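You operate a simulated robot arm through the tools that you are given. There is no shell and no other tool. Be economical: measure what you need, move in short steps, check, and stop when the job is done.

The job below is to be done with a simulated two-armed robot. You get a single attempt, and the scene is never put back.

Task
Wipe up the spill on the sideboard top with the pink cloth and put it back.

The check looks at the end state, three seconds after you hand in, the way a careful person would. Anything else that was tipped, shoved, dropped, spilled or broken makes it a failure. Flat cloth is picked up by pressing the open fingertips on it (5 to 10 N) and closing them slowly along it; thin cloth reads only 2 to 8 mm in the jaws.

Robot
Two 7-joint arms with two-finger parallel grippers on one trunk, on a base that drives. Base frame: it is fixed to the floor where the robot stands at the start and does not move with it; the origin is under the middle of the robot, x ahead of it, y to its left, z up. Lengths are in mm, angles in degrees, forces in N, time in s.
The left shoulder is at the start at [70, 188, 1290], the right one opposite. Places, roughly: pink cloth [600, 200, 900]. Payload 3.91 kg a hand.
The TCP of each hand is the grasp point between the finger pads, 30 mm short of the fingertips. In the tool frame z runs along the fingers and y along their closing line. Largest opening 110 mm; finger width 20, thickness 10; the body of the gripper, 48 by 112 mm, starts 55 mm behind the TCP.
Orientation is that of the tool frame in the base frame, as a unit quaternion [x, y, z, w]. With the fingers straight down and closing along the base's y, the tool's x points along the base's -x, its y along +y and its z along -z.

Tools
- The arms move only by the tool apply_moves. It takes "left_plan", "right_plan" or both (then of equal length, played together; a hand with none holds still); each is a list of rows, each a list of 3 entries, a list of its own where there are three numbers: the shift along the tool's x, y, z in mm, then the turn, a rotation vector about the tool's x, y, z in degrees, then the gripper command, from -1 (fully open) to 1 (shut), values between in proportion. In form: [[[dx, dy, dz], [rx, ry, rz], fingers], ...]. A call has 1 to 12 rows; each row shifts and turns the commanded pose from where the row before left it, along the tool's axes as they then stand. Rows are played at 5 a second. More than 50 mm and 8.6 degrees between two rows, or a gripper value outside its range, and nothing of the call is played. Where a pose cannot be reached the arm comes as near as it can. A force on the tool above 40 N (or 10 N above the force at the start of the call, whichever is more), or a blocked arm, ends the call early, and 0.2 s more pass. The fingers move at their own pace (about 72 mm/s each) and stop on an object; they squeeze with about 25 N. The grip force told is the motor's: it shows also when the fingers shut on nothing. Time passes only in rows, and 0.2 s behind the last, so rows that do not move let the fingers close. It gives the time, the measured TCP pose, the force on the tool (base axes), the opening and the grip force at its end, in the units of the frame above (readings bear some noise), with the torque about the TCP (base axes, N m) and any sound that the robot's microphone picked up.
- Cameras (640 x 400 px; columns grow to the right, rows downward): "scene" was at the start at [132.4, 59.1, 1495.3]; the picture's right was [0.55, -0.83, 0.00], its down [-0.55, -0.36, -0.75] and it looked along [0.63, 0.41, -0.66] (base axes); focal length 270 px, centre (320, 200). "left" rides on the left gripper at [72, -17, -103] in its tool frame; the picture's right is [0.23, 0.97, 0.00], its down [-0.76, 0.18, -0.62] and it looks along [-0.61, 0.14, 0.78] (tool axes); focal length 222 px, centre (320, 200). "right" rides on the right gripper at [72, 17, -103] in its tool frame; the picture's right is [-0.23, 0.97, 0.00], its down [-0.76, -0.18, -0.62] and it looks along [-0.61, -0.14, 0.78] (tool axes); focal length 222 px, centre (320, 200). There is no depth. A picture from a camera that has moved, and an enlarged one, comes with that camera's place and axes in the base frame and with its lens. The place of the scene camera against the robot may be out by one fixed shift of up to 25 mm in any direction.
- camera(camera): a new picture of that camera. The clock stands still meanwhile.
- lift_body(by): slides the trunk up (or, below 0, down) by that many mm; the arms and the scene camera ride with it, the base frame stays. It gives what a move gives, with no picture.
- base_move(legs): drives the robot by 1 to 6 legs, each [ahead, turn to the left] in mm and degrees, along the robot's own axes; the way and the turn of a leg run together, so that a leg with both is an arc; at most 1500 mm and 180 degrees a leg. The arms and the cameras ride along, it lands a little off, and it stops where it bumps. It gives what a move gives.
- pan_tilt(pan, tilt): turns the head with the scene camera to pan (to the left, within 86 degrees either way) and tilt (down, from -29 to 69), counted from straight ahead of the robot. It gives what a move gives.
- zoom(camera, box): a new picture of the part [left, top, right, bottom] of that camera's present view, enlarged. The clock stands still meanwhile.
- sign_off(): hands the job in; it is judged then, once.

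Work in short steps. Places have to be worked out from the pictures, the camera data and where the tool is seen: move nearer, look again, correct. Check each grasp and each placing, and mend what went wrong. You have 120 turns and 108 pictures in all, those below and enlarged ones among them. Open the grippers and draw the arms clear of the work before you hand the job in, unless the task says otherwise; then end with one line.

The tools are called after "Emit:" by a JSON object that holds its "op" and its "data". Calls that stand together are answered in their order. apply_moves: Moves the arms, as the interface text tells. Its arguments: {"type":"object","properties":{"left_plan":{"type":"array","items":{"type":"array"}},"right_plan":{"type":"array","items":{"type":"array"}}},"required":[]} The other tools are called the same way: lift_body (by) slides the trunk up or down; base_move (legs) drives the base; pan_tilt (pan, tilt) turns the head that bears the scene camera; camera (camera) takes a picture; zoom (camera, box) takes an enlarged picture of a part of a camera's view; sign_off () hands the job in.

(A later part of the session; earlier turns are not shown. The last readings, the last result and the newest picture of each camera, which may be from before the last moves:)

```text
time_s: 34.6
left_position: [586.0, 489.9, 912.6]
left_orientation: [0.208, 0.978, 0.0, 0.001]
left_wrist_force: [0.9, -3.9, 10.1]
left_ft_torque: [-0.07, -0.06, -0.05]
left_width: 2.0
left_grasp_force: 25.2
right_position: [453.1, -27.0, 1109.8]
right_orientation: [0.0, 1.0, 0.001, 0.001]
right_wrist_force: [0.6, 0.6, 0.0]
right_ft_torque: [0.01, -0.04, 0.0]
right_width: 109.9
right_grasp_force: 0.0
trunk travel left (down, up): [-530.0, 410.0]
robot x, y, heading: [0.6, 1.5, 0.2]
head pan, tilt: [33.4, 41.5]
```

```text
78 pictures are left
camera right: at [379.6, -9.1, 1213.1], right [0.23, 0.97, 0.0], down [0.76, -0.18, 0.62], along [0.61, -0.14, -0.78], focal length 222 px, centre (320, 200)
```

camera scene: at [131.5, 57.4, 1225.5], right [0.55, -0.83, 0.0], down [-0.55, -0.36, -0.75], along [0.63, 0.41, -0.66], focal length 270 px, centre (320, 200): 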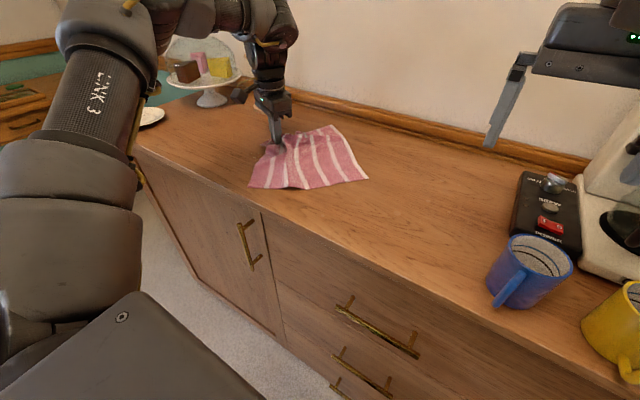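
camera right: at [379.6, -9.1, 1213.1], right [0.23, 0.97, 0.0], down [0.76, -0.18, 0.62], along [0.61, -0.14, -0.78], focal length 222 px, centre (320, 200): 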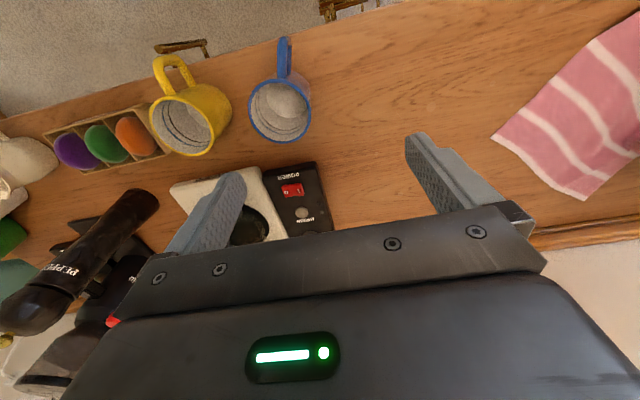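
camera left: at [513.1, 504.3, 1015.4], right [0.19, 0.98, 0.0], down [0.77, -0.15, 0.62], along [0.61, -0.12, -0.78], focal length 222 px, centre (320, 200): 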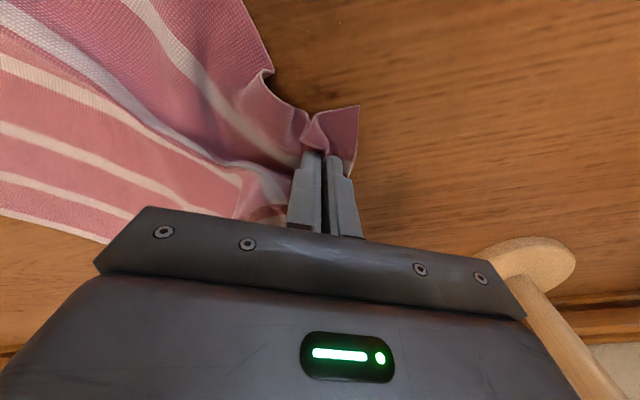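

The cloth has rotated about 40°, with its right edge between about (414,411) and (578,222). I pull it straight with the left hand, release and lift. The right hand will then grip that right edge and draw the cloth back flat.

Emit:
{"op": "apply_moves", "data": {"left_plan": [[[12, 6, -2], [0, 0, 0], 1], [[12, 6, 0], [0, 0, 0], 1], [[12, 5, 0], [0, 0, 0], 1], [[0, 0, 0], [0, 0, 0], 0.8], [[0, 0, 0], [0, 0, 0], 0.6], [[0, 0, 0], [0, 0, 0], 0.4], [[0, 0, -20], [0, 0, 0], 0.4], [[0, 0, -40], [0, 0, 0], 0.4], [[0, 0, -40], [0, 0, 0], 0.4], [[0, 0, -40], [0, 0, 0], 0.4], [[0, 0, -40], [0, 0, 0], 0.4], [[0, 0, 0], [0, 0, 0], 0.4]]}}

Emit:
{"op": "camera", "data": {"camera": "left"}}

Emit:
{"op": "camera", "data": {"camera": "scene"}}

```text
time_s: 37.2
left_position: [516.2, 515.7, 1042.8]
left_orientation: [0.208, 0.978, 0.0, 0.002]
left_wrist_force: [-0.1, -0.1, -0.3]
left_ft_torque: [0.02, 0.01, 0.0]
left_width: 32.7
left_grasp_force: 0.1
left hand out of reach, approached as far as the arm can: row 9, 10, 11
right_position: [454.5, -24.0, 1109.0]
right_orientation: [0.0, 1.0, 0.001, 0.001]
right_wrist_force: [-0.1, -0.6, 1.9]
right_ft_torque: [0.0, 0.03, -0.01]
right_width: 110.0
right_grasp_force: 0.0
trunk travel left (down, up): [-530.0, 410.0]
robot x, y, heading: [-1.0, -0.9, 0.2]
head pan, tilt: [33.4, 41.5]
```

```text
77 pictures are left
camera left: at [442.8, 531.2, 1146.8], right [0.19, 0.98, 0.0], down [0.77, -0.15, 0.63], along [0.61, -0.12, -0.78], focal length 222 px, centre (320, 200)
```

left: 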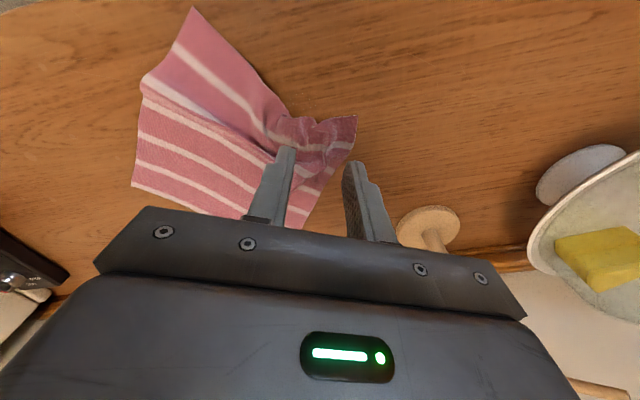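

```text
76 pictures are left
camera scene: at [132.8, 59.4, 1225.2], right [0.55, -0.83, 0.0], down [-0.55, -0.36, -0.75], along [0.63, 0.41, -0.66], focal length 270 px, centre (320, 200)
```

scene: 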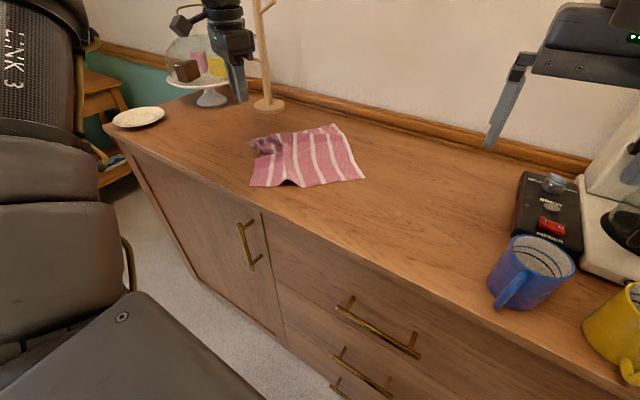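

The cloth is free. Its flat FR corner is at (576,226), and the top around the former spill looks clean where visible. I bring the right hand toward the right edge at about (545,300).

Emit:
{"op": "apply_moves", "data": {"right_plan": [[[-8, 30, 5], [0, 0, 0], 0], [[-8, 30, 10], [0, 0, 0], 0], [[-8, 30, 15], [0, 0, 0], 0], [[-8, 30, 15], [0, 0, 0], 0], [[-8, 30, 15], [0, 0, 0], 0], [[-8, 30, 15], [0, 0, 0], 0], [[-8, 30, 15], [0, 0, 0], 0], [[-8, 30, 15], [0, 0, 0], 0], [[-8, 30, 15], [0, 0, 0], 0], [[-8, 30, 15], [0, 0, 0], 0], [[0, 0, 0], [0, 0, 0], 0]]}}

Emit:
{"op": "camera", "data": {"camera": "right"}}

Emit:
{"op": "camera", "data": {"camera": "scene"}}

```text
time_s: 39.9
left_position: [517.7, 514.8, 1042.8]
left_orientation: [0.207, 0.978, 0.001, 0.002]
left_wrist_force: [0.6, -0.7, 0.1]
left_ft_torque: [-0.02, -0.01, 0.05]
left_width: 33.0
left_grasp_force: 0.0
right_position: [487.5, 120.9, 973.5]
right_orientation: [0.025, 0.999, 0.025, -0.003]
right_wrist_force: [0.2, 0.2, -0.2]
right_ft_torque: [-0.01, -0.02, 0.03]
right_width: 55.0
right_grasp_force: 0.0
right hand out of reach, approached as far as the arm can: row 5, 6, 7, 8, 9, 10
trunk travel left (down, up): [-530.0, 410.0]
robot x, y, heading: [-1.7, 0.3, -0.2]
head pan, tilt: [33.4, 41.5]
stopped in row 11 (right hand): the arm was blocked; the commanded pose is now the measured one
```

```text
75 pictures are left
camera right: at [416.3, 136.6, 1077.8], right [0.28, 0.96, 0.05], down [0.75, -0.25, 0.61], along [0.6, -0.13, -0.79], focal length 222 px, centre (320, 200)
```

right: 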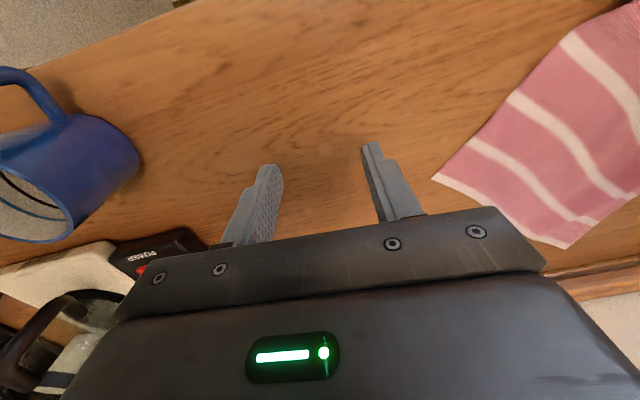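

```text
74 pictures are left
camera scene: at [132.5, 58.8, 1225.3], right [0.55, -0.83, 0.0], down [-0.55, -0.36, -0.75], along [0.63, 0.41, -0.66], focal length 270 px, centre (320, 200)
```

scene: 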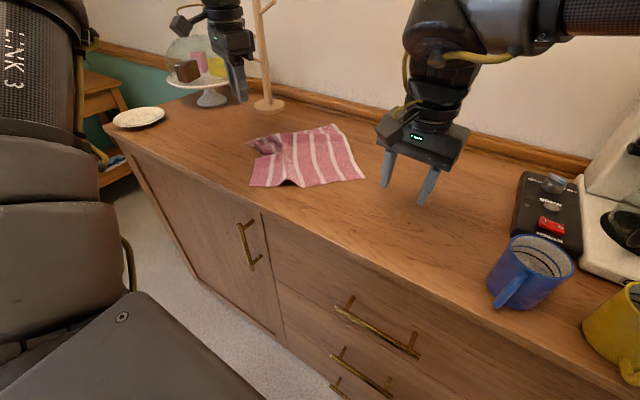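

The right arm can't cross further left, mirroring the left arm's limit. Turning the base 25° left would bring both the edge and the return place into the right hand's range. The left hand would then swing through free space in front of the sideboard at z≈1043.

Emit:
{"op": "base_move", "data": {"legs": [[0, 25]]}}

Emit:
{"op": "camera", "data": {"camera": "right"}}

Emit:
{"op": "camera", "data": {"camera": "scene"}}

```text
time_s: 41.5
left_position: [259.4, 681.4, 1043.2]
left_orientation: [-0.002, 1.0, 0.0, 0.002]
left_wrist_force: [-0.2, 1.4, -1.0]
left_ft_torque: [0.01, -0.05, 0.03]
left_width: 32.8
left_grasp_force: 0.0
right_position: [392.5, 311.4, 974.9]
right_orientation: [-0.187, 0.982, 0.026, -0.007]
right_wrist_force: [0.0, -0.1, -0.2]
right_ft_torque: [0.01, -0.01, 0.03]
right_width: 54.9
right_grasp_force: 0.0
trunk travel left (down, up): [-530.0, 410.0]
robot x, y, heading: [-1.3, 1.3, 24.3]
head pan, tilt: [33.4, 41.5]
```

```text
73 pictures are left
camera right: at [322.5, 295.9, 1079.2], right [-0.15, 0.99, 0.05], down [0.79, 0.09, 0.61], along [0.6, 0.13, -0.79], focal length 222 px, centre (320, 200)
```

right: 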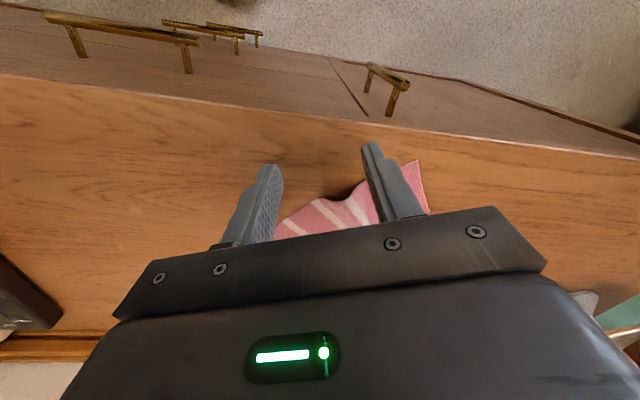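

```text
72 pictures are left
camera scene: at [102.3, 104.5, 1225.3], right [0.84, -0.53, 0.0], down [-0.35, -0.56, -0.75], along [0.4, 0.63, -0.66], focal length 270 px, centre (320, 200)
```

scene: 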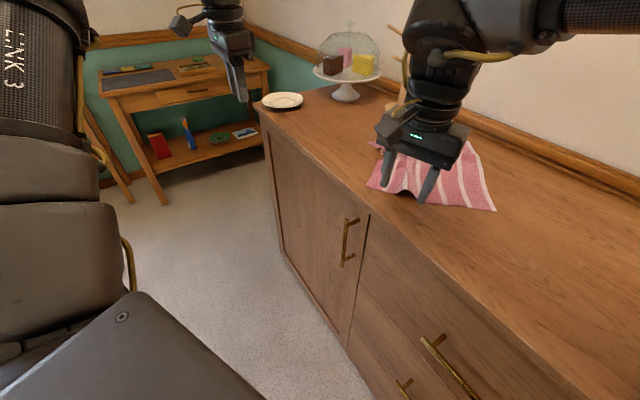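

The right hand can now reach. I straighten its 3° tilt and move over the cloth's right edge at about (542,293).

Emit:
{"op": "apply_moves", "data": {"right_plan": [[[0, 0, 0], [3, 0, 0], 0.2], [[-26.6, -14.4, 0], [0, 0, 0], 0.2], [[-26.6, -14.4, 8], [0, 0, 0], 0.2], [[-26.6, -14.4, 8], [0, 0, 0], 0.2], [[-26.6, -14.4, 8], [0, 0, 0], 0.2], [[-26.6, -14.4, 8], [0, 0, 0], 0.2], [[0, 0, 0], [0, 0, 0], 0.2]]}}

Emit:
{"op": "camera", "data": {"camera": "right"}}

Emit:
{"op": "camera", "data": {"camera": "scene"}}

```text
time_s: 43.1
left_position: [258.1, 680.7, 1044.6]
left_orientation: [-0.003, 1.0, 0.001, 0.002]
left_wrist_force: [-0.5, -1.1, 0.6]
left_ft_torque: [0.02, 0.03, 0.0]
left_width: 32.9
left_grasp_force: 0.0
right_position: [530.9, 288.0, 938.4]
right_orientation: [-0.186, 0.983, -0.001, -0.002]
right_wrist_force: [-0.2, -1.0, -0.4]
right_ft_torque: [0.02, -0.02, -0.02]
right_width: 44.1
right_grasp_force: 0.0
right hand out of reach, approached as far as the arm can: row 6
trunk travel left (down, up): [-530.0, 410.0]
robot x, y, heading: [-1.1, -0.4, 24.1]
head pan, tilt: [33.4, 41.5]
```

```text
71 pictures are left
camera right: at [458.0, 276.3, 1042.1], right [-0.15, 0.99, 0.0], down [0.78, 0.11, 0.62], along [0.61, 0.09, -0.78], focal length 222 px, centre (320, 200)
```

right: 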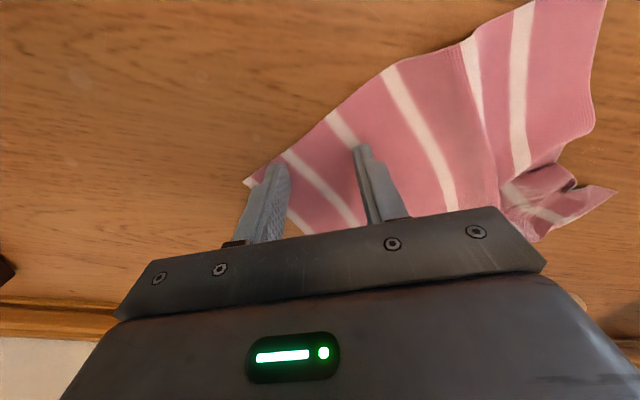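

```text
70 pictures are left
camera scene: at [102.4, 104.1, 1225.4], right [0.84, -0.53, 0.0], down [-0.35, -0.56, -0.75], along [0.4, 0.63, -0.66], focal length 270 px, centre (320, 200)
```

scene: 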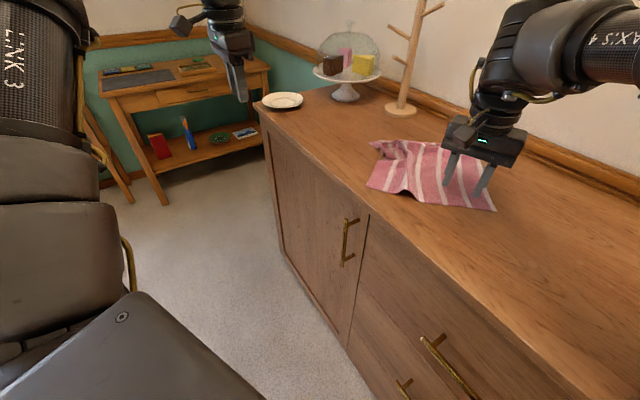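

This is a reach limit again, and the outer finger is only just at the edge. I raise the hand 40 mm and turn the base another 12° left for margin.

Emit:
{"op": "apply_moves", "data": {"right_plan": [[[0, 0, -40], [0, 0, 0], 0.2], [[0, 0, 0], [0, 0, 0], 0.2]]}}

Emit:
{"op": "base_move", "data": {"legs": [[0, 12]]}}

```text
time_s: 43.7
left_position: [259.3, 683.4, 1042.2]
left_orientation: [-0.003, 1.0, 0.001, 0.002]
left_wrist_force: [-0.1, 0.1, -0.7]
left_ft_torque: [0.03, 0.03, 0.06]
left_width: 33.0
left_grasp_force: 0.2
right_position: [529.8, 281.8, 973.5]
right_orientation: [-0.182, 0.983, 0.003, -0.006]
right_wrist_force: [0.6, 0.3, 0.1]
right_ft_torque: [0.01, 0.02, 0.0]
right_width: 43.8
right_grasp_force: 0.1
right hand out of reach, approached as far as the arm can: row 1
trunk travel left (down, up): [-530.0, 410.0]
robot x, y, heading: [-2.9, -1.6, 24.3]
head pan, tilt: [33.4, 41.5]
```

```text
time_s: 44.9
left_position: [111.4, 721.5, 1043.5]
left_orientation: [-0.107, 0.994, 0.0, 0.002]
left_wrist_force: [-0.6, -0.5, -0.2]
left_ft_torque: [0.01, 0.0, 0.01]
left_width: 32.7
left_grasp_force: 0.0
right_position: [456.8, 384.6, 978.0]
right_orientation: [-0.284, 0.959, 0.004, -0.004]
right_wrist_force: [0.4, 0.0, -0.7]
right_ft_torque: [-0.05, 0.02, 0.01]
right_width: 44.2
right_grasp_force: 0.0
trunk travel left (down, up): [-530.0, 410.0]
robot x, y, heading: [-0.5, 1.8, 36.2]
head pan, tilt: [33.4, 41.5]
```

Now I approach (550,300) again. The closing line runs along the cloth edge, which is good.

Emit:
{"op": "apply_moves", "data": {"right_plan": [[[-6.3, -24.4, 6], [0, 0, 0], 0.2], [[-6.3, -24.4, 8], [0, 0, 0], 0.2], [[-6.3, -24.4, 8], [0, 0, 0], 0.2], [[-6.3, -24.4, 8], [0, 0, 0], 0.2], [[-6.3, -24.4, 8], [0, 0, 0], 0.2], [[0, 0, 0], [0, 0, 0], 0.2]]}}

Emit:
{"op": "camera", "data": {"camera": "right"}}

```text
time_s: 46.3
left_position: [112.1, 721.5, 1042.9]
left_orientation: [-0.106, 0.994, 0.0, 0.002]
left_wrist_force: [-0.3, 0.2, -0.1]
left_ft_torque: [-0.02, 0.0, -0.01]
left_width: 33.0
left_grasp_force: 0.1
right_position: [505.5, 288.8, 930.0]
right_orientation: [-0.283, 0.959, 0.005, -0.003]
right_wrist_force: [-0.5, -0.4, 0.6]
right_ft_torque: [-0.02, 0.02, -0.04]
right_width: 43.8
right_grasp_force: 0.1
right hand out of reach, approached as far as the arm can: row 2, 3, 4, 5
trunk travel left (down, up): [-530.0, 410.0]
robot x, y, heading: [1.0, -0.2, 36.3]
head pan, tilt: [33.4, 41.5]
```

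```text
69 pictures are left
camera right: at [437.4, 262.7, 1033.6], right [-0.34, 0.94, 0.01], down [0.74, 0.26, 0.62], along [0.58, 0.22, -0.79], focal length 222 px, centre (320, 200)
```

right: 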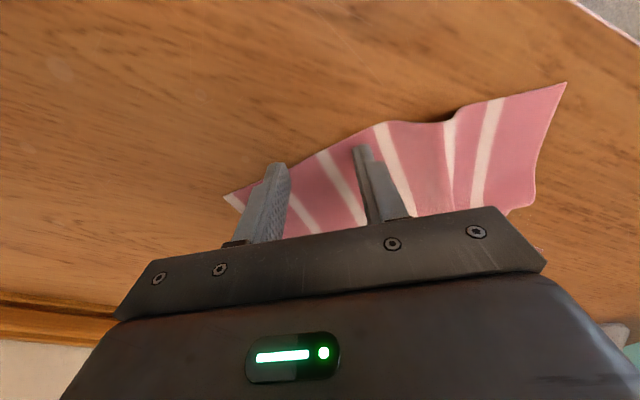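

This looks like a radial limit from the lowered trunk, since r here is only 582. I raise the trunk 150 mm and then bring the right hand down over the edge.

Emit:
{"op": "lift_body", "data": {"by": 150}}

Emit:
{"op": "apply_moves", "data": {"right_plan": [[[-9, 0, 25], [0, 0, 0], 0.2], [[-9, 0, 25], [0, 0, 0], 0.2], [[-9, 0, 25], [0, 0, 0], 0.2], [[-9, 0, 25], [0, 0, 0], 0.2], [[-9, 0, 25], [0, 0, 0], 0.2], [[0, 0, 20], [0, 0, 0], 0.2], [[0, 0, 0], [0, 0, 0], 0.2]]}}

Emit:
{"op": "camera", "data": {"camera": "right"}}

```text
time_s: 48.0
left_position: [111.9, 720.3, 1193.2]
left_orientation: [-0.107, 0.994, 0.001, 0.002]
left_wrist_force: [0.3, 0.0, 0.6]
left_ft_torque: [0.0, 0.01, 0.01]
left_width: 33.0
left_grasp_force: 0.1
right_position: [506.3, 288.8, 1080.8]
right_orientation: [-0.282, 0.959, 0.004, -0.003]
right_wrist_force: [0.7, -0.2, -0.4]
right_ft_torque: [0.01, 0.0, -0.02]
right_width: 44.1
right_grasp_force: 0.1
trunk travel left (down, up): [-680.0, 260.0]
robot x, y, heading: [-1.2, -4.6, 36.2]
head pan, tilt: [33.4, 41.5]
```

```text
time_s: 49.6
left_position: [111.4, 720.9, 1193.6]
left_orientation: [-0.106, 0.994, 0.001, 0.002]
left_wrist_force: [-0.2, -0.6, -0.3]
left_ft_torque: [-0.01, -0.02, 0.01]
left_width: 33.1
left_grasp_force: 0.1
right_position: [508.0, 311.0, 935.8]
right_orientation: [-0.28, 0.96, 0.006, -0.002]
right_wrist_force: [-0.2, -0.2, -0.1]
right_ft_torque: [0.0, 0.01, 0.0]
right_width: 43.8
right_grasp_force: 0.2
right hand out of reach, approached as far as the arm can: row 1, 2, 3, 4, 5
trunk travel left (down, up): [-680.0, 260.0]
robot x, y, heading: [1.5, -0.1, 36.3]
head pan, tilt: [33.4, 41.5]
```

```text
68 pictures are left
camera right: at [438.0, 284.3, 1039.0], right [-0.33, 0.94, 0.01], down [0.74, 0.25, 0.62], along [0.58, 0.22, -0.78], focal length 222 px, centre (320, 200)
```

right: 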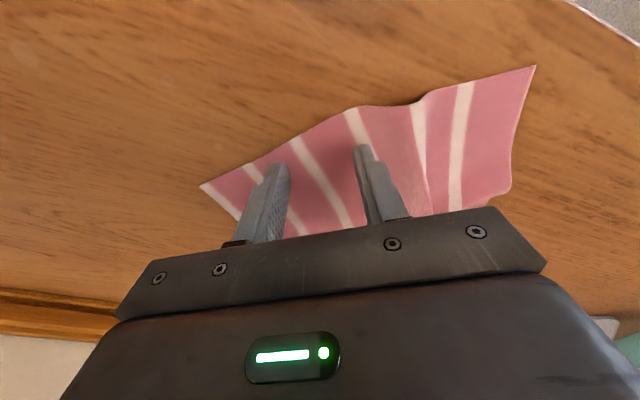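

Both fingertips project onto the cloth here, roughly 10 and 22 mm inside the edge, so I press from this spot.

Emit:
{"op": "apply_moves", "data": {"right_plan": [[[0, 0, 8], [0, 0, 0], 0.2], [[0, 0, 8], [0, 0, 0], 0.2], [[0, 0, 4], [0, 0, 0], 0.2], [[0, 0, 2], [0, 0, 0], 0.2], [[0, 0, 0], [0, 0, 0], 0.2]]}}

Emit:
{"op": "camera", "data": {"camera": "right"}}

```text
time_s: 50.8
left_position: [112.2, 721.8, 1193.4]
left_orientation: [-0.107, 0.994, 0.0, 0.001]
left_wrist_force: [0.8, -0.2, 0.0]
left_ft_torque: [-0.01, 0.02, 0.01]
left_width: 32.9
left_grasp_force: 0.1
right_position: [504.3, 308.5, 913.6]
right_orientation: [-0.28, 0.96, 0.007, -0.003]
right_wrist_force: [0.3, 0.0, 0.6]
right_ft_torque: [-0.02, 0.01, 0.02]
right_width: 44.1
right_grasp_force: 0.0
trunk travel left (down, up): [-680.0, 260.0]
robot x, y, heading: [-0.6, 0.2, 36.1]
head pan, tilt: [33.4, 41.5]
```

```text
67 pictures are left
camera right: at [435.0, 283.8, 1017.5], right [-0.33, 0.94, 0.01], down [0.74, 0.25, 0.62], along [0.58, 0.22, -0.79], focal length 222 px, centre (320, 200)
```

right: 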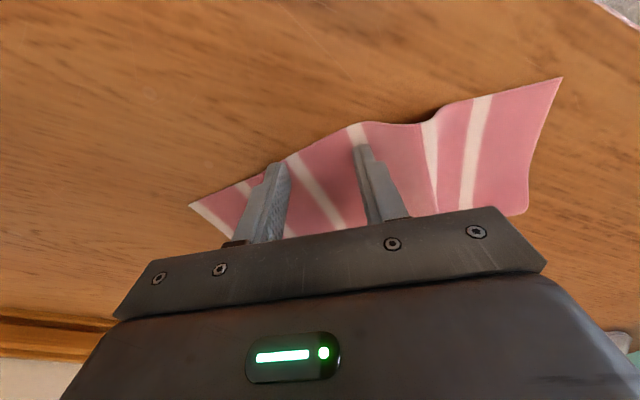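

The left fingertip sits right at the edge. I nudge inward and slightly left along the edge before pressing.

Emit:
{"op": "apply_moves", "data": {"right_plan": [[[-4, 6, -2], [0, 0, 0], 0.2], [[-4, 6, 0], [0, 0, 0], 0.2], [[0, 0, 0], [0, 0, 0], 0.2]]}}

Emit:
{"op": "camera", "data": {"camera": "right"}}

```text
time_s: 51.6
left_position: [112.2, 721.5, 1193.7]
left_orientation: [-0.106, 0.994, 0.002, 0.002]
left_wrist_force: [0.0, 0.3, -0.2]
left_ft_torque: [0.0, 0.01, 0.02]
left_width: 32.9
left_grasp_force: 0.0
right_position: [501.8, 325.3, 914.4]
right_orientation: [-0.279, 0.96, 0.007, -0.003]
right_wrist_force: [-0.6, 0.4, 0.5]
right_ft_torque: [0.01, -0.01, 0.01]
right_width: 43.9
right_grasp_force: 0.1
right hand out of reach, approached as far as the arm can: row 2
trunk travel left (down, up): [-680.0, 260.0]
robot x, y, heading: [-1.0, -0.2, 36.4]
head pan, tilt: [33.4, 41.5]
```

```text
66 pictures are left
camera right: at [432.7, 298.2, 1019.1], right [-0.33, 0.94, 0.01], down [0.74, 0.25, 0.62], along [0.58, 0.22, -0.78], focal length 222 px, centre (320, 200)
```

right: 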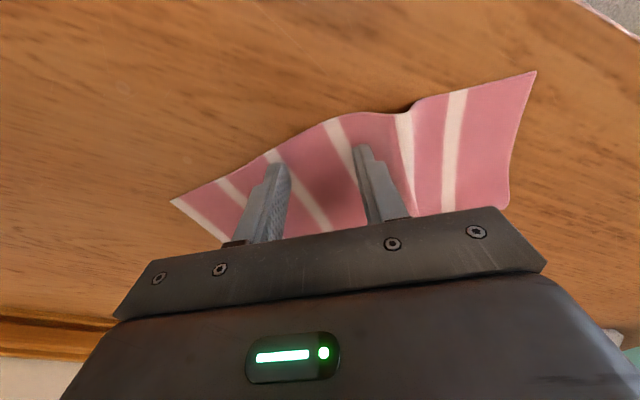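

Both fingertips are now on the cloth. I press down gently.

Emit:
{"op": "apply_moves", "data": {"right_plan": [[[0, 0, 2], [0, 0, 0], 0.2], [[0, 0, 1.5], [0, 0, 0], 0.2], [[0, 0, 0], [0, 0, 0], 0.2]]}}

```text
time_s: 52.4
left_position: [112.9, 721.3, 1193.8]
left_orientation: [-0.107, 0.994, 0.001, 0.002]
left_wrist_force: [-0.6, 0.4, 0.0]
left_ft_torque: [0.02, -0.02, -0.03]
left_width: 32.8
left_grasp_force: 0.0
right_position: [500.1, 323.4, 911.4]
right_orientation: [-0.281, 0.96, 0.006, -0.004]
right_wrist_force: [-0.2, 0.4, 1.3]
right_ft_torque: [-0.02, -0.02, 0.0]
right_width: 44.2
right_grasp_force: 0.0
trunk travel left (down, up): [-680.0, 260.0]
robot x, y, heading: [-0.3, 1.6, 36.1]
head pan, tilt: [33.4, 41.5]
```

Still barely touching. I press 1.2 mm more.

Emit:
{"op": "apply_moves", "data": {"right_plan": [[[0, 0, 1.2], [0, 0, 0], 0.2], [[0, 0, 0], [0, 0, 0], 0.2]]}}

```text
time_s: 53.0
left_position: [112.4, 720.6, 1192.8]
left_orientation: [-0.106, 0.994, 0.002, 0.001]
left_wrist_force: [-0.3, 0.1, -0.5]
left_ft_torque: [0.02, 0.03, -0.01]
left_width: 32.8
left_grasp_force: 0.0
right_position: [501.5, 323.4, 911.4]
right_orientation: [-0.279, 0.96, 0.007, -0.002]
right_wrist_force: [0.9, 0.4, 6.8]
right_ft_torque: [-0.2, -0.1, 0.01]
right_width: 44.4
right_grasp_force: 0.2
trunk travel left (down, up): [-680.0, 260.0]
robot x, y, heading: [2.6, 1.0, 36.1]
head pan, tilt: [33.4, 41.5]
```

The force is 7 N, which is good. I close slowly.

Emit:
{"op": "apply_moves", "data": {"right_plan": [[[0, 0, 0], [0, 0, 0], 0.27], [[0, 0, 0], [0, 0, 0], 0.34], [[0, 0, 0], [0, 0, 0], 0.41], [[0, 0, 0], [0, 0, 0], 0.48], [[0, 0, 0], [0, 0, 0], 0.55], [[0, 0, 0], [0, 0, 0], 0.62], [[0, 0, 0], [0, 0, 0], 0.69], [[0, 0, 0], [0, 0, 0], 0.76], [[0, 0, 0], [0, 0, 0], 0.83], [[0, 0, 0], [0, 0, 0], 0.9], [[0, 0, 0], [0, 0, 0], 1], [[0, 0, 0], [0, 0, 0], 1]]}}

Emit:
{"op": "camera", "data": {"camera": "right"}}

```text
time_s: 55.6
left_position: [111.3, 718.9, 1194.1]
left_orientation: [-0.106, 0.994, 0.002, 0.003]
left_wrist_force: [-0.8, -0.1, 0.2]
left_ft_torque: [0.0, 0.0, -0.02]
left_width: 32.7
left_grasp_force: 0.1
right_position: [499.3, 322.9, 911.2]
right_orientation: [-0.279, 0.96, 0.007, -0.003]
right_wrist_force: [0.0, -1.4, 8.2]
right_ft_torque: [-0.1, -0.01, -0.01]
right_width: 2.5
right_grasp_force: 24.8
trunk travel left (down, up): [-680.0, 260.0]
robot x, y, heading: [2.2, 1.5, 36.4]
head pan, tilt: [33.4, 41.5]
```

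```text
65 pictures are left
camera right: at [431.2, 297.3, 1014.9], right [-0.33, 0.94, 0.01], down [0.74, 0.25, 0.62], along [0.58, 0.22, -0.78], focal length 222 px, centre (320, 200)
```

right: 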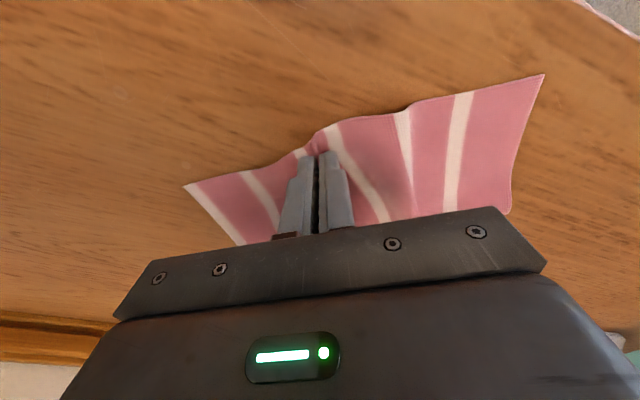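

The cloth is gripped near the middle of its right edge (2.5 mm), which belongs at about (600,50). I lift slightly and drag toward there.

Emit:
{"op": "apply_moves", "data": {"right_plan": [[[0, 0, -5], [0, 0, 0], 1], [[11.8, -18.5, 0], [0, 0, 0], 1], [[11.8, -18.5, 0], [0, 0, 0], 1], [[-1.9, -24.9, 0], [0, 0, 0], 1], [[-1.9, -24.9, 0], [0, 0, 0], 1], [[-1.9, -24.9, 0], [0, 0, 0], 1], [[-1.9, -24.9, 0], [0, 0, 0], 1], [[-1.9, -24.9, 0], [0, 0, 0], 1], [[0, 0, 0], [0, 0, 0], 1]]}}

Emit:
{"op": "camera", "data": {"camera": "scene"}}

Emit:
{"op": "camera", "data": {"camera": "right"}}

```text
time_s: 57.6
left_position: [112.6, 720.3, 1192.8]
left_orientation: [-0.106, 0.994, -0.001, 0.001]
left_wrist_force: [-0.3, 0.8, 0.4]
left_ft_torque: [-0.02, -0.02, -0.01]
left_width: 32.9
left_grasp_force: 0.0
right_position: [500.2, 189.3, 923.1]
right_orientation: [-0.28, 0.96, 0.006, -0.003]
right_wrist_force: [0.1, 0.9, 0.6]
right_ft_torque: [-0.01, -0.02, 0.01]
right_width: 2.0
right_grasp_force: 25.0
right hand out of reach, approached as far as the arm can: row 4, 5, 6, 7, 8
trunk travel left (down, up): [-680.0, 260.0]
robot x, y, heading: [1.4, -1.3, 36.3]
head pan, tilt: [33.4, 41.5]
```

```text
64 pictures are left
camera scene: at [81.8, 121.8, 1375.2], right [0.94, -0.35, 0.0], down [-0.23, -0.62, -0.75], along [0.26, 0.7, -0.66], focal length 270 px, centre (320, 200)
```

scene: 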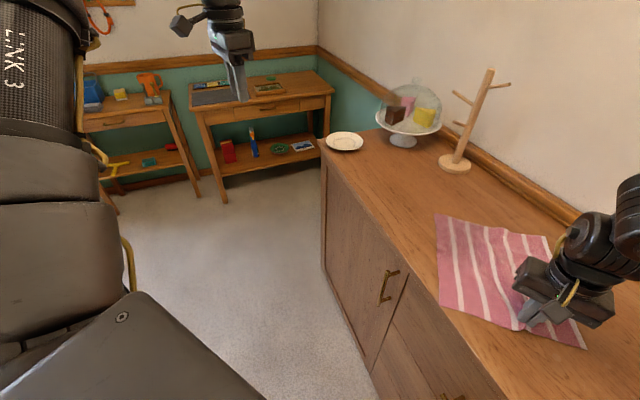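

```text
63 pictures are left
camera right: at [431.7, 163.7, 1026.1], right [-0.33, 0.94, 0.01], down [0.74, 0.25, 0.62], along [0.58, 0.21, -0.79], focal length 222 px, centre (320, 200)
```

right: 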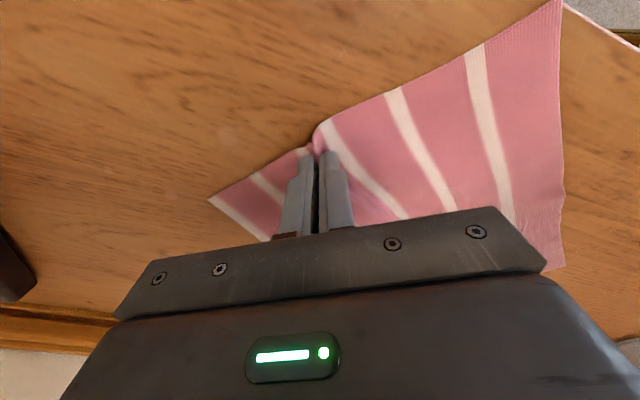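

The cloth is straightening out, but it sits about 40° clockwise of its original angle and the arm is at a limit again. I yaw the hand counter-clockwise, which both turns the cloth back and may free the wrist.

Emit:
{"op": "apply_moves", "data": {"right_plan": [[[0, 0, 3], [0, 0, -8], 1], [[0, 0, 0], [0, 0, -8], 1], [[0, 0, 0], [0, 0, -8], 1], [[0, 0, 0], [0, 0, -8], 1], [[0, 0, 0], [0, 0, 0], 1]]}}

Emit:
{"op": "camera", "data": {"camera": "right"}}

```text
time_s: 58.8
left_position: [115.7, 720.3, 1193.2]
left_orientation: [-0.106, 0.994, 0.001, 0.001]
left_wrist_force: [0.2, 0.6, 0.3]
left_ft_torque: [0.02, 0.03, 0.03]
left_width: 33.0
left_grasp_force: 0.1
right_position: [329.6, 210.9, 938.9]
right_orientation: [-0.522, 0.853, 0.015, -0.009]
right_wrist_force: [0.2, -0.4, -0.8]
right_ft_torque: [0.04, -0.01, -0.03]
right_width: 2.3
right_grasp_force: 25.3
right hand out of reach, approached as far as the arm can: row 1, 2, 3, 4
trunk travel left (down, up): [-680.0, 260.0]
robot x, y, heading: [-0.3, 0.4, 36.3]
head pan, tilt: [33.4, 41.5]
```

```text
62 pictures are left
camera right: at [284.1, 153.1, 1043.2], right [-0.76, 0.64, 0.03], down [0.52, 0.59, 0.62], along [0.38, 0.49, -0.79], focal length 222 px, centre (320, 200)
```

right: 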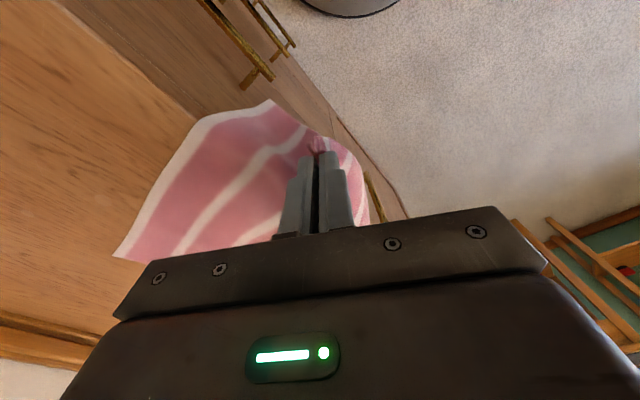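

Counter-clockwise yaw is what the wrist can't do: the arm pulled back to (330,211). I turn the other way, clockwise, and move back out over the top, with the cloth still gripped.

Emit:
{"op": "apply_moves", "data": {"right_plan": [[[0, 0, -10], [0, 0, 8], 1], [[0, 0, -10], [0, 0, 8], 1], [[0, 0, 0], [0, 0, 8], 1], [[0, 0, 0], [0, 0, 8], 1], [[0, 0, 0], [0, 0, 8], 1], [[0, 0, 0], [0, 0, 8], 1], [[0, 0, 0], [0, 0, 8], 1], [[0, 0, 0], [0, 0, 0], 1]]}}

Emit:
{"op": "camera", "data": {"camera": "right"}}

Emit:
{"op": "camera", "data": {"camera": "scene"}}

```text
time_s: 60.6
left_position: [112.6, 720.5, 1194.1]
left_orientation: [-0.106, 0.994, 0.001, 0.001]
left_wrist_force: [1.0, -0.1, -0.4]
left_ft_torque: [0.02, 0.01, 0.0]
left_width: 32.9
left_grasp_force: 0.0
right_position: [326.2, 212.0, 960.2]
right_orientation: [-0.076, 0.997, 0.004, -0.005]
right_wrist_force: [-1.2, 1.0, 0.2]
right_ft_torque: [-0.01, 0.02, 0.05]
right_width: 2.1
right_grasp_force: 25.0
trunk travel left (down, up): [-680.0, 260.0]
robot x, y, heading: [-1.3, 1.3, 36.2]
head pan, tilt: [33.4, 41.5]
```

```text
61 pictures are left
camera right: at [252.8, 216.7, 1063.3], right [0.08, 1.0, 0.01], down [0.79, -0.07, 0.62], along [0.61, -0.04, -0.79], focal length 222 px, centre (320, 200)
```

right: 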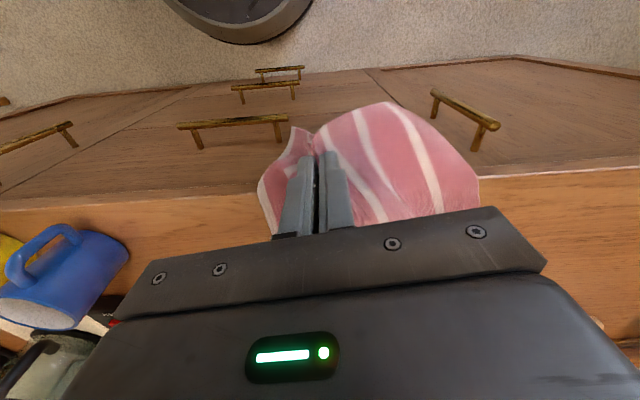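

```text
60 pictures are left
camera scene: at [81.4, 121.2, 1375.3], right [0.94, -0.35, 0.0], down [-0.23, -0.62, -0.75], along [0.26, 0.7, -0.66], focal length 270 px, centre (320, 200)
```

scene: 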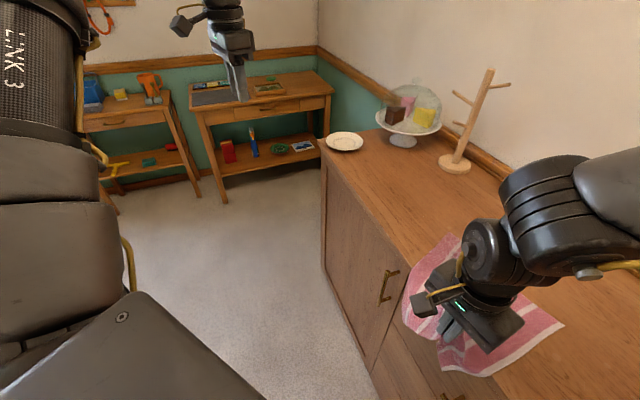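

The wrist is free now with the hand yawed about 9°. I draw the cloth back along the top toward (420,60), staying clear of the blue mug at about (480,−66), so that it trails out toward +y.

Emit:
{"op": "apply_moves", "data": {"right_plan": [[[-10, -23.5, 0], [0, 0, 0], 1], [[-10, -23.5, 5], [0, 0, 0], 1], [[-10, -23.5, 5], [0, 0, 0], 1], [[-10, -23.5, 5], [0, 0, 0], 1], [[-10, -23.5, 5], [0, 0, 0], 1], [[-10, -23.5, 5], [0, 0, 0], 1], [[-10, -23.5, 5], [0, 0, 0], 1], [[0, 0, 0], [0, 0, 0], 1]]}}

Emit:
{"op": "pan_tilt", "data": {"pan": -10, "tilt": 45}}

Emit:
{"op": "camera", "data": {"camera": "right"}}

Emit:
{"op": "camera", "data": {"camera": "scene"}}

```text
time_s: 62.4
left_position: [110.7, 722.5, 1192.5]
left_orientation: [-0.105, 0.994, 0.001, 0.002]
left_wrist_force: [-0.3, 0.2, 0.3]
left_ft_torque: [-0.01, -0.04, 0.03]
left_width: 32.7
left_grasp_force: 0.0
right_position: [417.5, 61.6, 928.2]
right_orientation: [-0.077, 0.997, 0.003, -0.004]
right_wrist_force: [-0.5, 0.2, -1.2]
right_ft_torque: [-0.01, 0.01, 0.02]
right_width: 2.2
right_grasp_force: 24.7
trunk travel left (down, up): [-680.0, 260.0]
robot x, y, heading: [-3.8, 0.4, 36.1]
head pan, tilt: [33.4, 41.5]
```

```text
time_s: 63.5
left_position: [112.2, 720.7, 1193.1]
left_orientation: [-0.106, 0.994, 0.0, 0.001]
left_wrist_force: [-0.4, -0.5, 0.3]
left_ft_torque: [-0.01, 0.01, -0.03]
left_width: 33.0
left_grasp_force: 0.1
right_position: [415.9, 60.7, 927.9]
right_orientation: [-0.076, 0.997, 0.005, -0.005]
right_wrist_force: [-0.3, -0.1, 0.4]
right_ft_torque: [0.0, 0.02, 0.03]
right_width: 1.8
right_grasp_force: 25.3
trunk travel left (down, up): [-680.0, 260.0]
robot x, y, heading: [-0.3, -3.7, 36.3]
head pan, tilt: [-10.0, 45.0]
```

```text
59 pictures are left
camera right: at [344.5, 66.0, 1032.2], right [0.08, 1.0, 0.01], down [0.79, -0.06, 0.61], along [0.61, -0.04, -0.79], focal length 222 px, centre (320, 200)
```

right: 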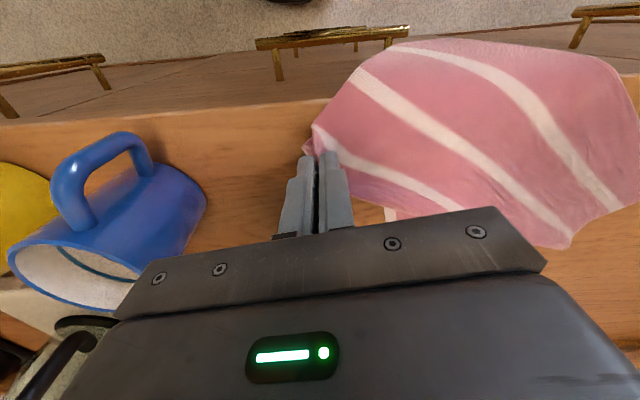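

```text
58 pictures are left
camera scene: at [125.3, 78.6, 1370.2], right [0.44, -0.9, 0.0], down [-0.63, -0.31, -0.71], along [0.63, 0.31, -0.71], focal length 270 px, centre (320, 200)
```

scene: 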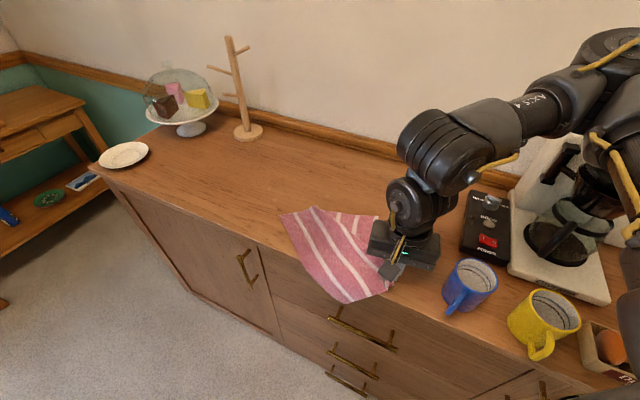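

The cloth trails well. I drag the grip forward (+x) to about (680,70), which pulls the overhang onto the top and should bring the cloth's centre near its old place at (605,170).

Emit:
{"op": "apply_moves", "data": {"right_plan": [[[-24, -2.7, 0], [0, 0, 0], 1], [[-24, -2.7, 0], [0, 0, 0], 1], [[-24, -2.7, 0], [0, 0, 0], 1], [[-24, -2.7, 0], [0, 0, 0], 1], [[-24, -2.7, 0], [0, 0, 0], 1], [[-24, -2.7, 0], [0, 0, 0], 1], [[0, 0, 0], [0, 0, 0], 1]]}}

Emit:
{"op": "camera", "data": {"camera": "scene"}}

Emit:
{"op": "camera", "data": {"camera": "right"}}

```text
time_s: 65.1
left_position: [111.8, 719.8, 1193.1]
left_orientation: [-0.106, 0.994, 0.0, 0.002]
left_wrist_force: [0.7, -0.8, -0.9]
left_ft_torque: [0.0, 0.04, -0.02]
left_width: 33.0
left_grasp_force: 0.1
right_position: [566.1, 66.6, 925.6]
right_orientation: [-0.076, 0.997, 0.005, -0.005]
right_wrist_force: [-0.1, -0.1, -1.2]
right_ft_torque: [0.04, 0.01, 0.04]
right_width: 2.3
right_grasp_force: 24.5
trunk travel left (down, up): [-680.0, 260.0]
robot x, y, heading: [3.1, -2.2, 36.1]
head pan, tilt: [-10.0, 45.0]
```

```text
57 pictures are left
camera scene: at [125.3, 78.1, 1370.2], right [0.44, -0.9, 0.0], down [-0.63, -0.31, -0.71], along [0.63, 0.31, -0.71], focal length 270 px, centre (320, 200)
```

scene: 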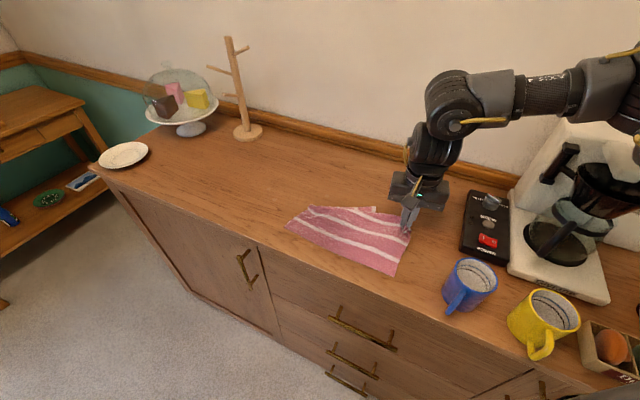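

```text
56 pictures are left
camera right: at [493.1, 70.7, 1030.0], right [0.08, 1.0, 0.01], down [0.79, -0.06, 0.61], along [0.61, -0.04, -0.79], focal length 222 px, centre (320, 200)
```

right: 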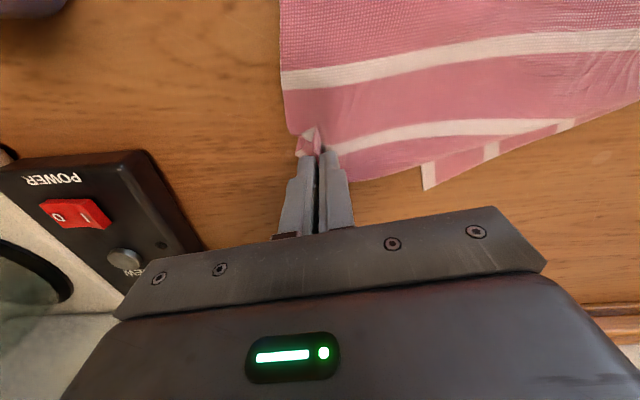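

The upper layer's stripes now run along y as they did originally, but the far corner (FR) has folded under. I lift the grip 120 mm so the flap can swing free, then look.

Emit:
{"op": "apply_moves", "data": {"right_plan": [[[0, 0, -30], [0, 0, 0], 1], [[-10, -10, -30], [0, 0, 0], 1], [[-10, -10, -30], [0, 0, 0], 1], [[-10, 0, -30], [0, 0, 0], 1], [[0, 0, 0], [0, 0, 0], 1], [[0, 0, 0], [0, 0, 0], 1]]}}

Emit:
{"op": "camera", "data": {"camera": "scene"}}

Emit:
{"op": "camera", "data": {"camera": "right"}}

```text
time_s: 66.5
left_position: [111.3, 721.4, 1193.3]
left_orientation: [-0.106, 0.994, 0.001, 0.003]
left_wrist_force: [0.2, 0.1, -0.6]
left_ft_torque: [0.0, 0.01, 0.05]
left_width: 32.7
left_grasp_force: 0.1
right_position: [590.7, 56.8, 1044.2]
right_orientation: [-0.073, 0.997, 0.005, -0.004]
right_wrist_force: [-0.1, 0.2, -0.5]
right_ft_torque: [0.04, 0.01, 0.04]
right_width: 2.2
right_grasp_force: 25.0
right hand out of reach, approached as far as the arm can: row 4
trunk travel left (down, up): [-680.0, 260.0]
robot x, y, heading: [0.8, -3.6, 36.4]
head pan, tilt: [-10.0, 45.0]
```

```text
55 pictures are left
camera scene: at [125.2, 78.3, 1370.2], right [0.44, -0.9, 0.0], down [-0.63, -0.31, -0.71], along [0.63, 0.31, -0.71], focal length 270 px, centre (320, 200)
```

scene: 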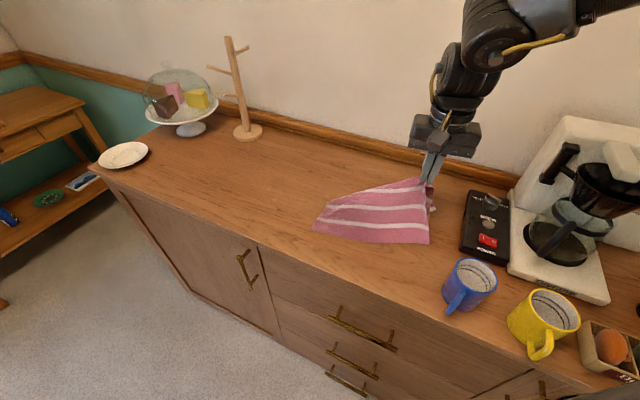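

```text
54 pictures are left
camera right: at [518.3, 61.2, 1147.6], right [0.08, 1.0, 0.01], down [0.78, -0.07, 0.62], along [0.62, -0.04, -0.79], focal length 222 px, centre (320, 200)
```

right: 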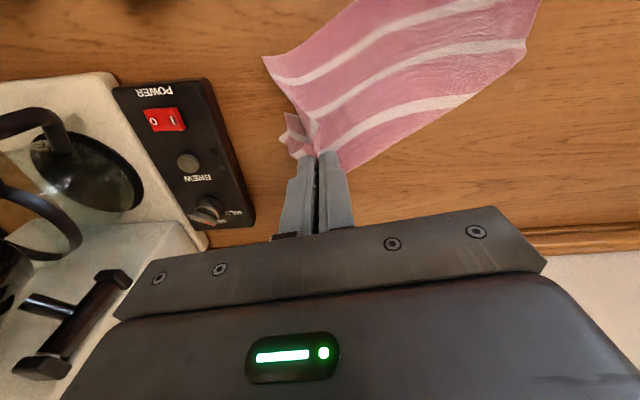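

The FR flap hangs beneath the grip. To lay it forward I need about 100 mm more +x, so I try some clockwise yaw to free the arm while moving forward.

Emit:
{"op": "apply_moves", "data": {"right_plan": [[[-15, 0, 0], [0, 0, 8], 1], [[-15, 0, 0], [0, 0, 8], 1], [[-15, 5, 0], [0, 0, 0], 1], [[-15, 5, 0], [0, 0, 0], 1], [[-15, 5, 0], [0, 0, 0], 1], [[0, 0, 0], [0, 0, 0], 1]]}}

Emit:
{"op": "camera", "data": {"camera": "scene"}}

Emit:
{"op": "camera", "data": {"camera": "right"}}

```text
time_s: 67.9
left_position: [111.8, 720.4, 1192.1]
left_orientation: [-0.107, 0.994, 0.001, 0.001]
left_wrist_force: [0.5, 0.2, -0.1]
left_ft_torque: [0.03, -0.01, -0.01]
left_width: 33.3
left_grasp_force: 0.0
right_position: [668.1, 65.3, 1043.9]
right_orientation: [0.064, 0.998, 0.004, -0.005]
right_wrist_force: [-0.7, 0.2, -0.2]
right_ft_torque: [0.03, 0.0, 0.03]
right_width: 2.3
right_grasp_force: 25.5
trunk travel left (down, up): [-680.0, 260.0]
robot x, y, heading: [4.0, -0.6, 36.2]
head pan, tilt: [-10.0, 45.0]
```

```text
53 pictures are left
camera scene: at [125.1, 78.2, 1370.3], right [0.44, -0.9, 0.0], down [-0.63, -0.31, -0.71], along [0.63, 0.31, -0.71], focal length 270 px, centre (320, 200)
```

scene: 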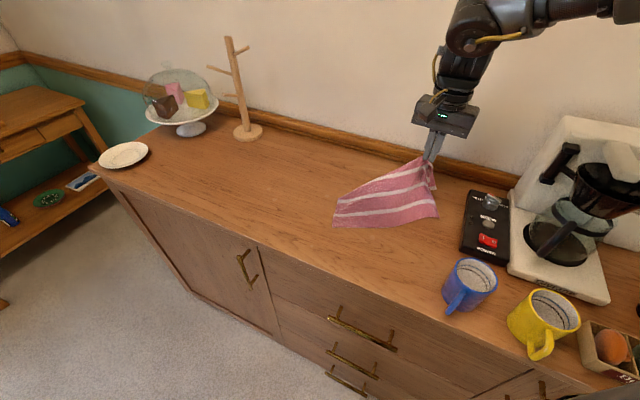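

```text
52 pictures are left
camera right: at [599.5, 90.2, 1148.2], right [0.35, 0.94, 0.01], down [0.74, -0.28, 0.61], along [0.58, -0.21, -0.79], focal length 222 px, centre (320, 200)
```

right: 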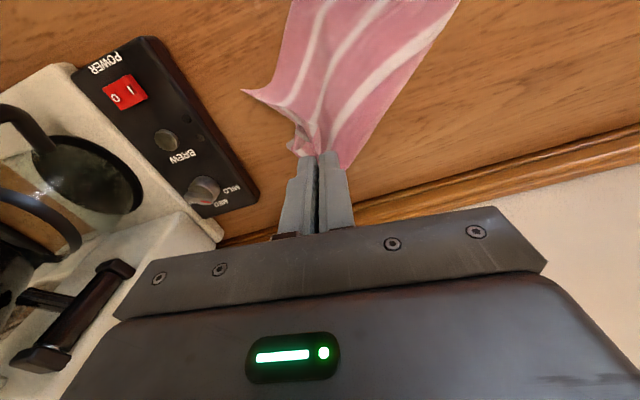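

Reach opened up to x=668. Now I lower until the hanging corner should touch, then come back (−x) while lowering, so the flap is laid on the far side.

Emit:
{"op": "apply_moves", "data": {"right_plan": [[[-5, 0, 20], [0, 0, 0], 1], [[-5, 0, 20], [0, 0, 0], 1], [[10, -1, 14], [0, 0, 0], 1], [[12, -1, 14], [0, 0, 0], 1], [[12, -1, 14], [0, 0, 0], 1], [[12, -1, 14], [0, 0, 0], 1], [[12, -1, 14], [0, 0, 0], 1], [[12, -1, 10], [0, 0, 0], 1], [[8, -1, 5], [0, 0, 0], 1], [[0, 0, 0], [0, 0, 0], 1]]}}

Emit:
{"op": "camera", "data": {"camera": "scene"}}

Emit:
{"op": "camera", "data": {"camera": "right"}}

```text
time_s: 70.1
left_position: [112.2, 722.0, 1194.2]
left_orientation: [-0.106, 0.994, 0.001, 0.001]
left_wrist_force: [-0.9, -0.6, 0.8]
left_ft_torque: [0.0, -0.02, 0.03]
left_width: 33.2
left_grasp_force: 0.1
right_position: [596.9, 69.3, 919.1]
right_orientation: [0.063, 0.998, 0.005, -0.004]
right_wrist_force: [0.1, 0.8, 0.2]
right_ft_torque: [0.0, -0.03, 0.04]
right_width: 2.2
right_grasp_force: 25.1
trunk travel left (down, up): [-680.0, 260.0]
robot x, y, heading: [1.9, 1.3, 36.2]
head pan, tilt: [-10.0, 45.0]
```

```text
51 pictures are left
camera scene: at [125.6, 78.3, 1370.2], right [0.44, -0.9, 0.0], down [-0.63, -0.31, -0.71], along [0.63, 0.31, -0.71], focal length 270 px, centre (320, 200)
```

scene: 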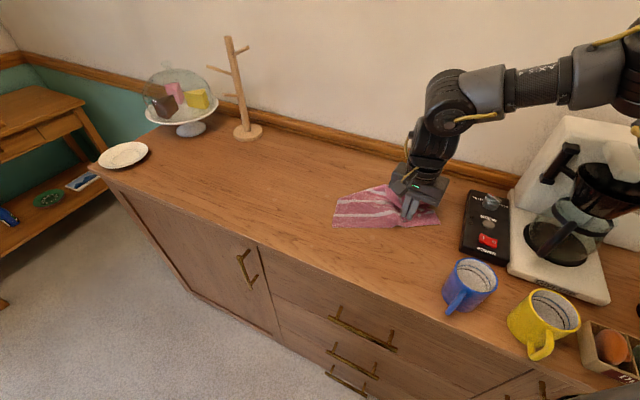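

```text
50 pictures are left
camera right: at [529.5, 94.8, 1022.7], right [0.35, 0.94, 0.01], down [0.74, -0.28, 0.61], along [0.58, -0.21, -0.79], focal length 222 px, centre (320, 200)
```

right: 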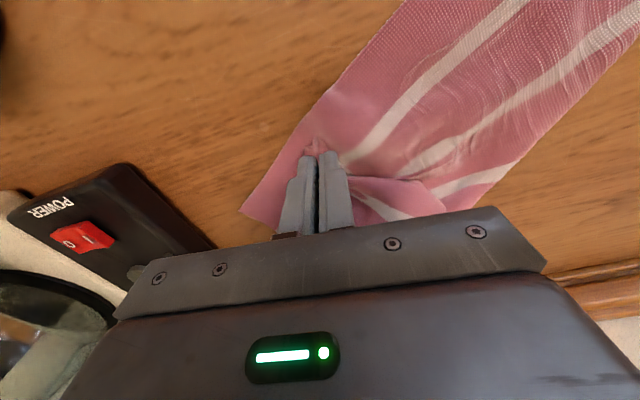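

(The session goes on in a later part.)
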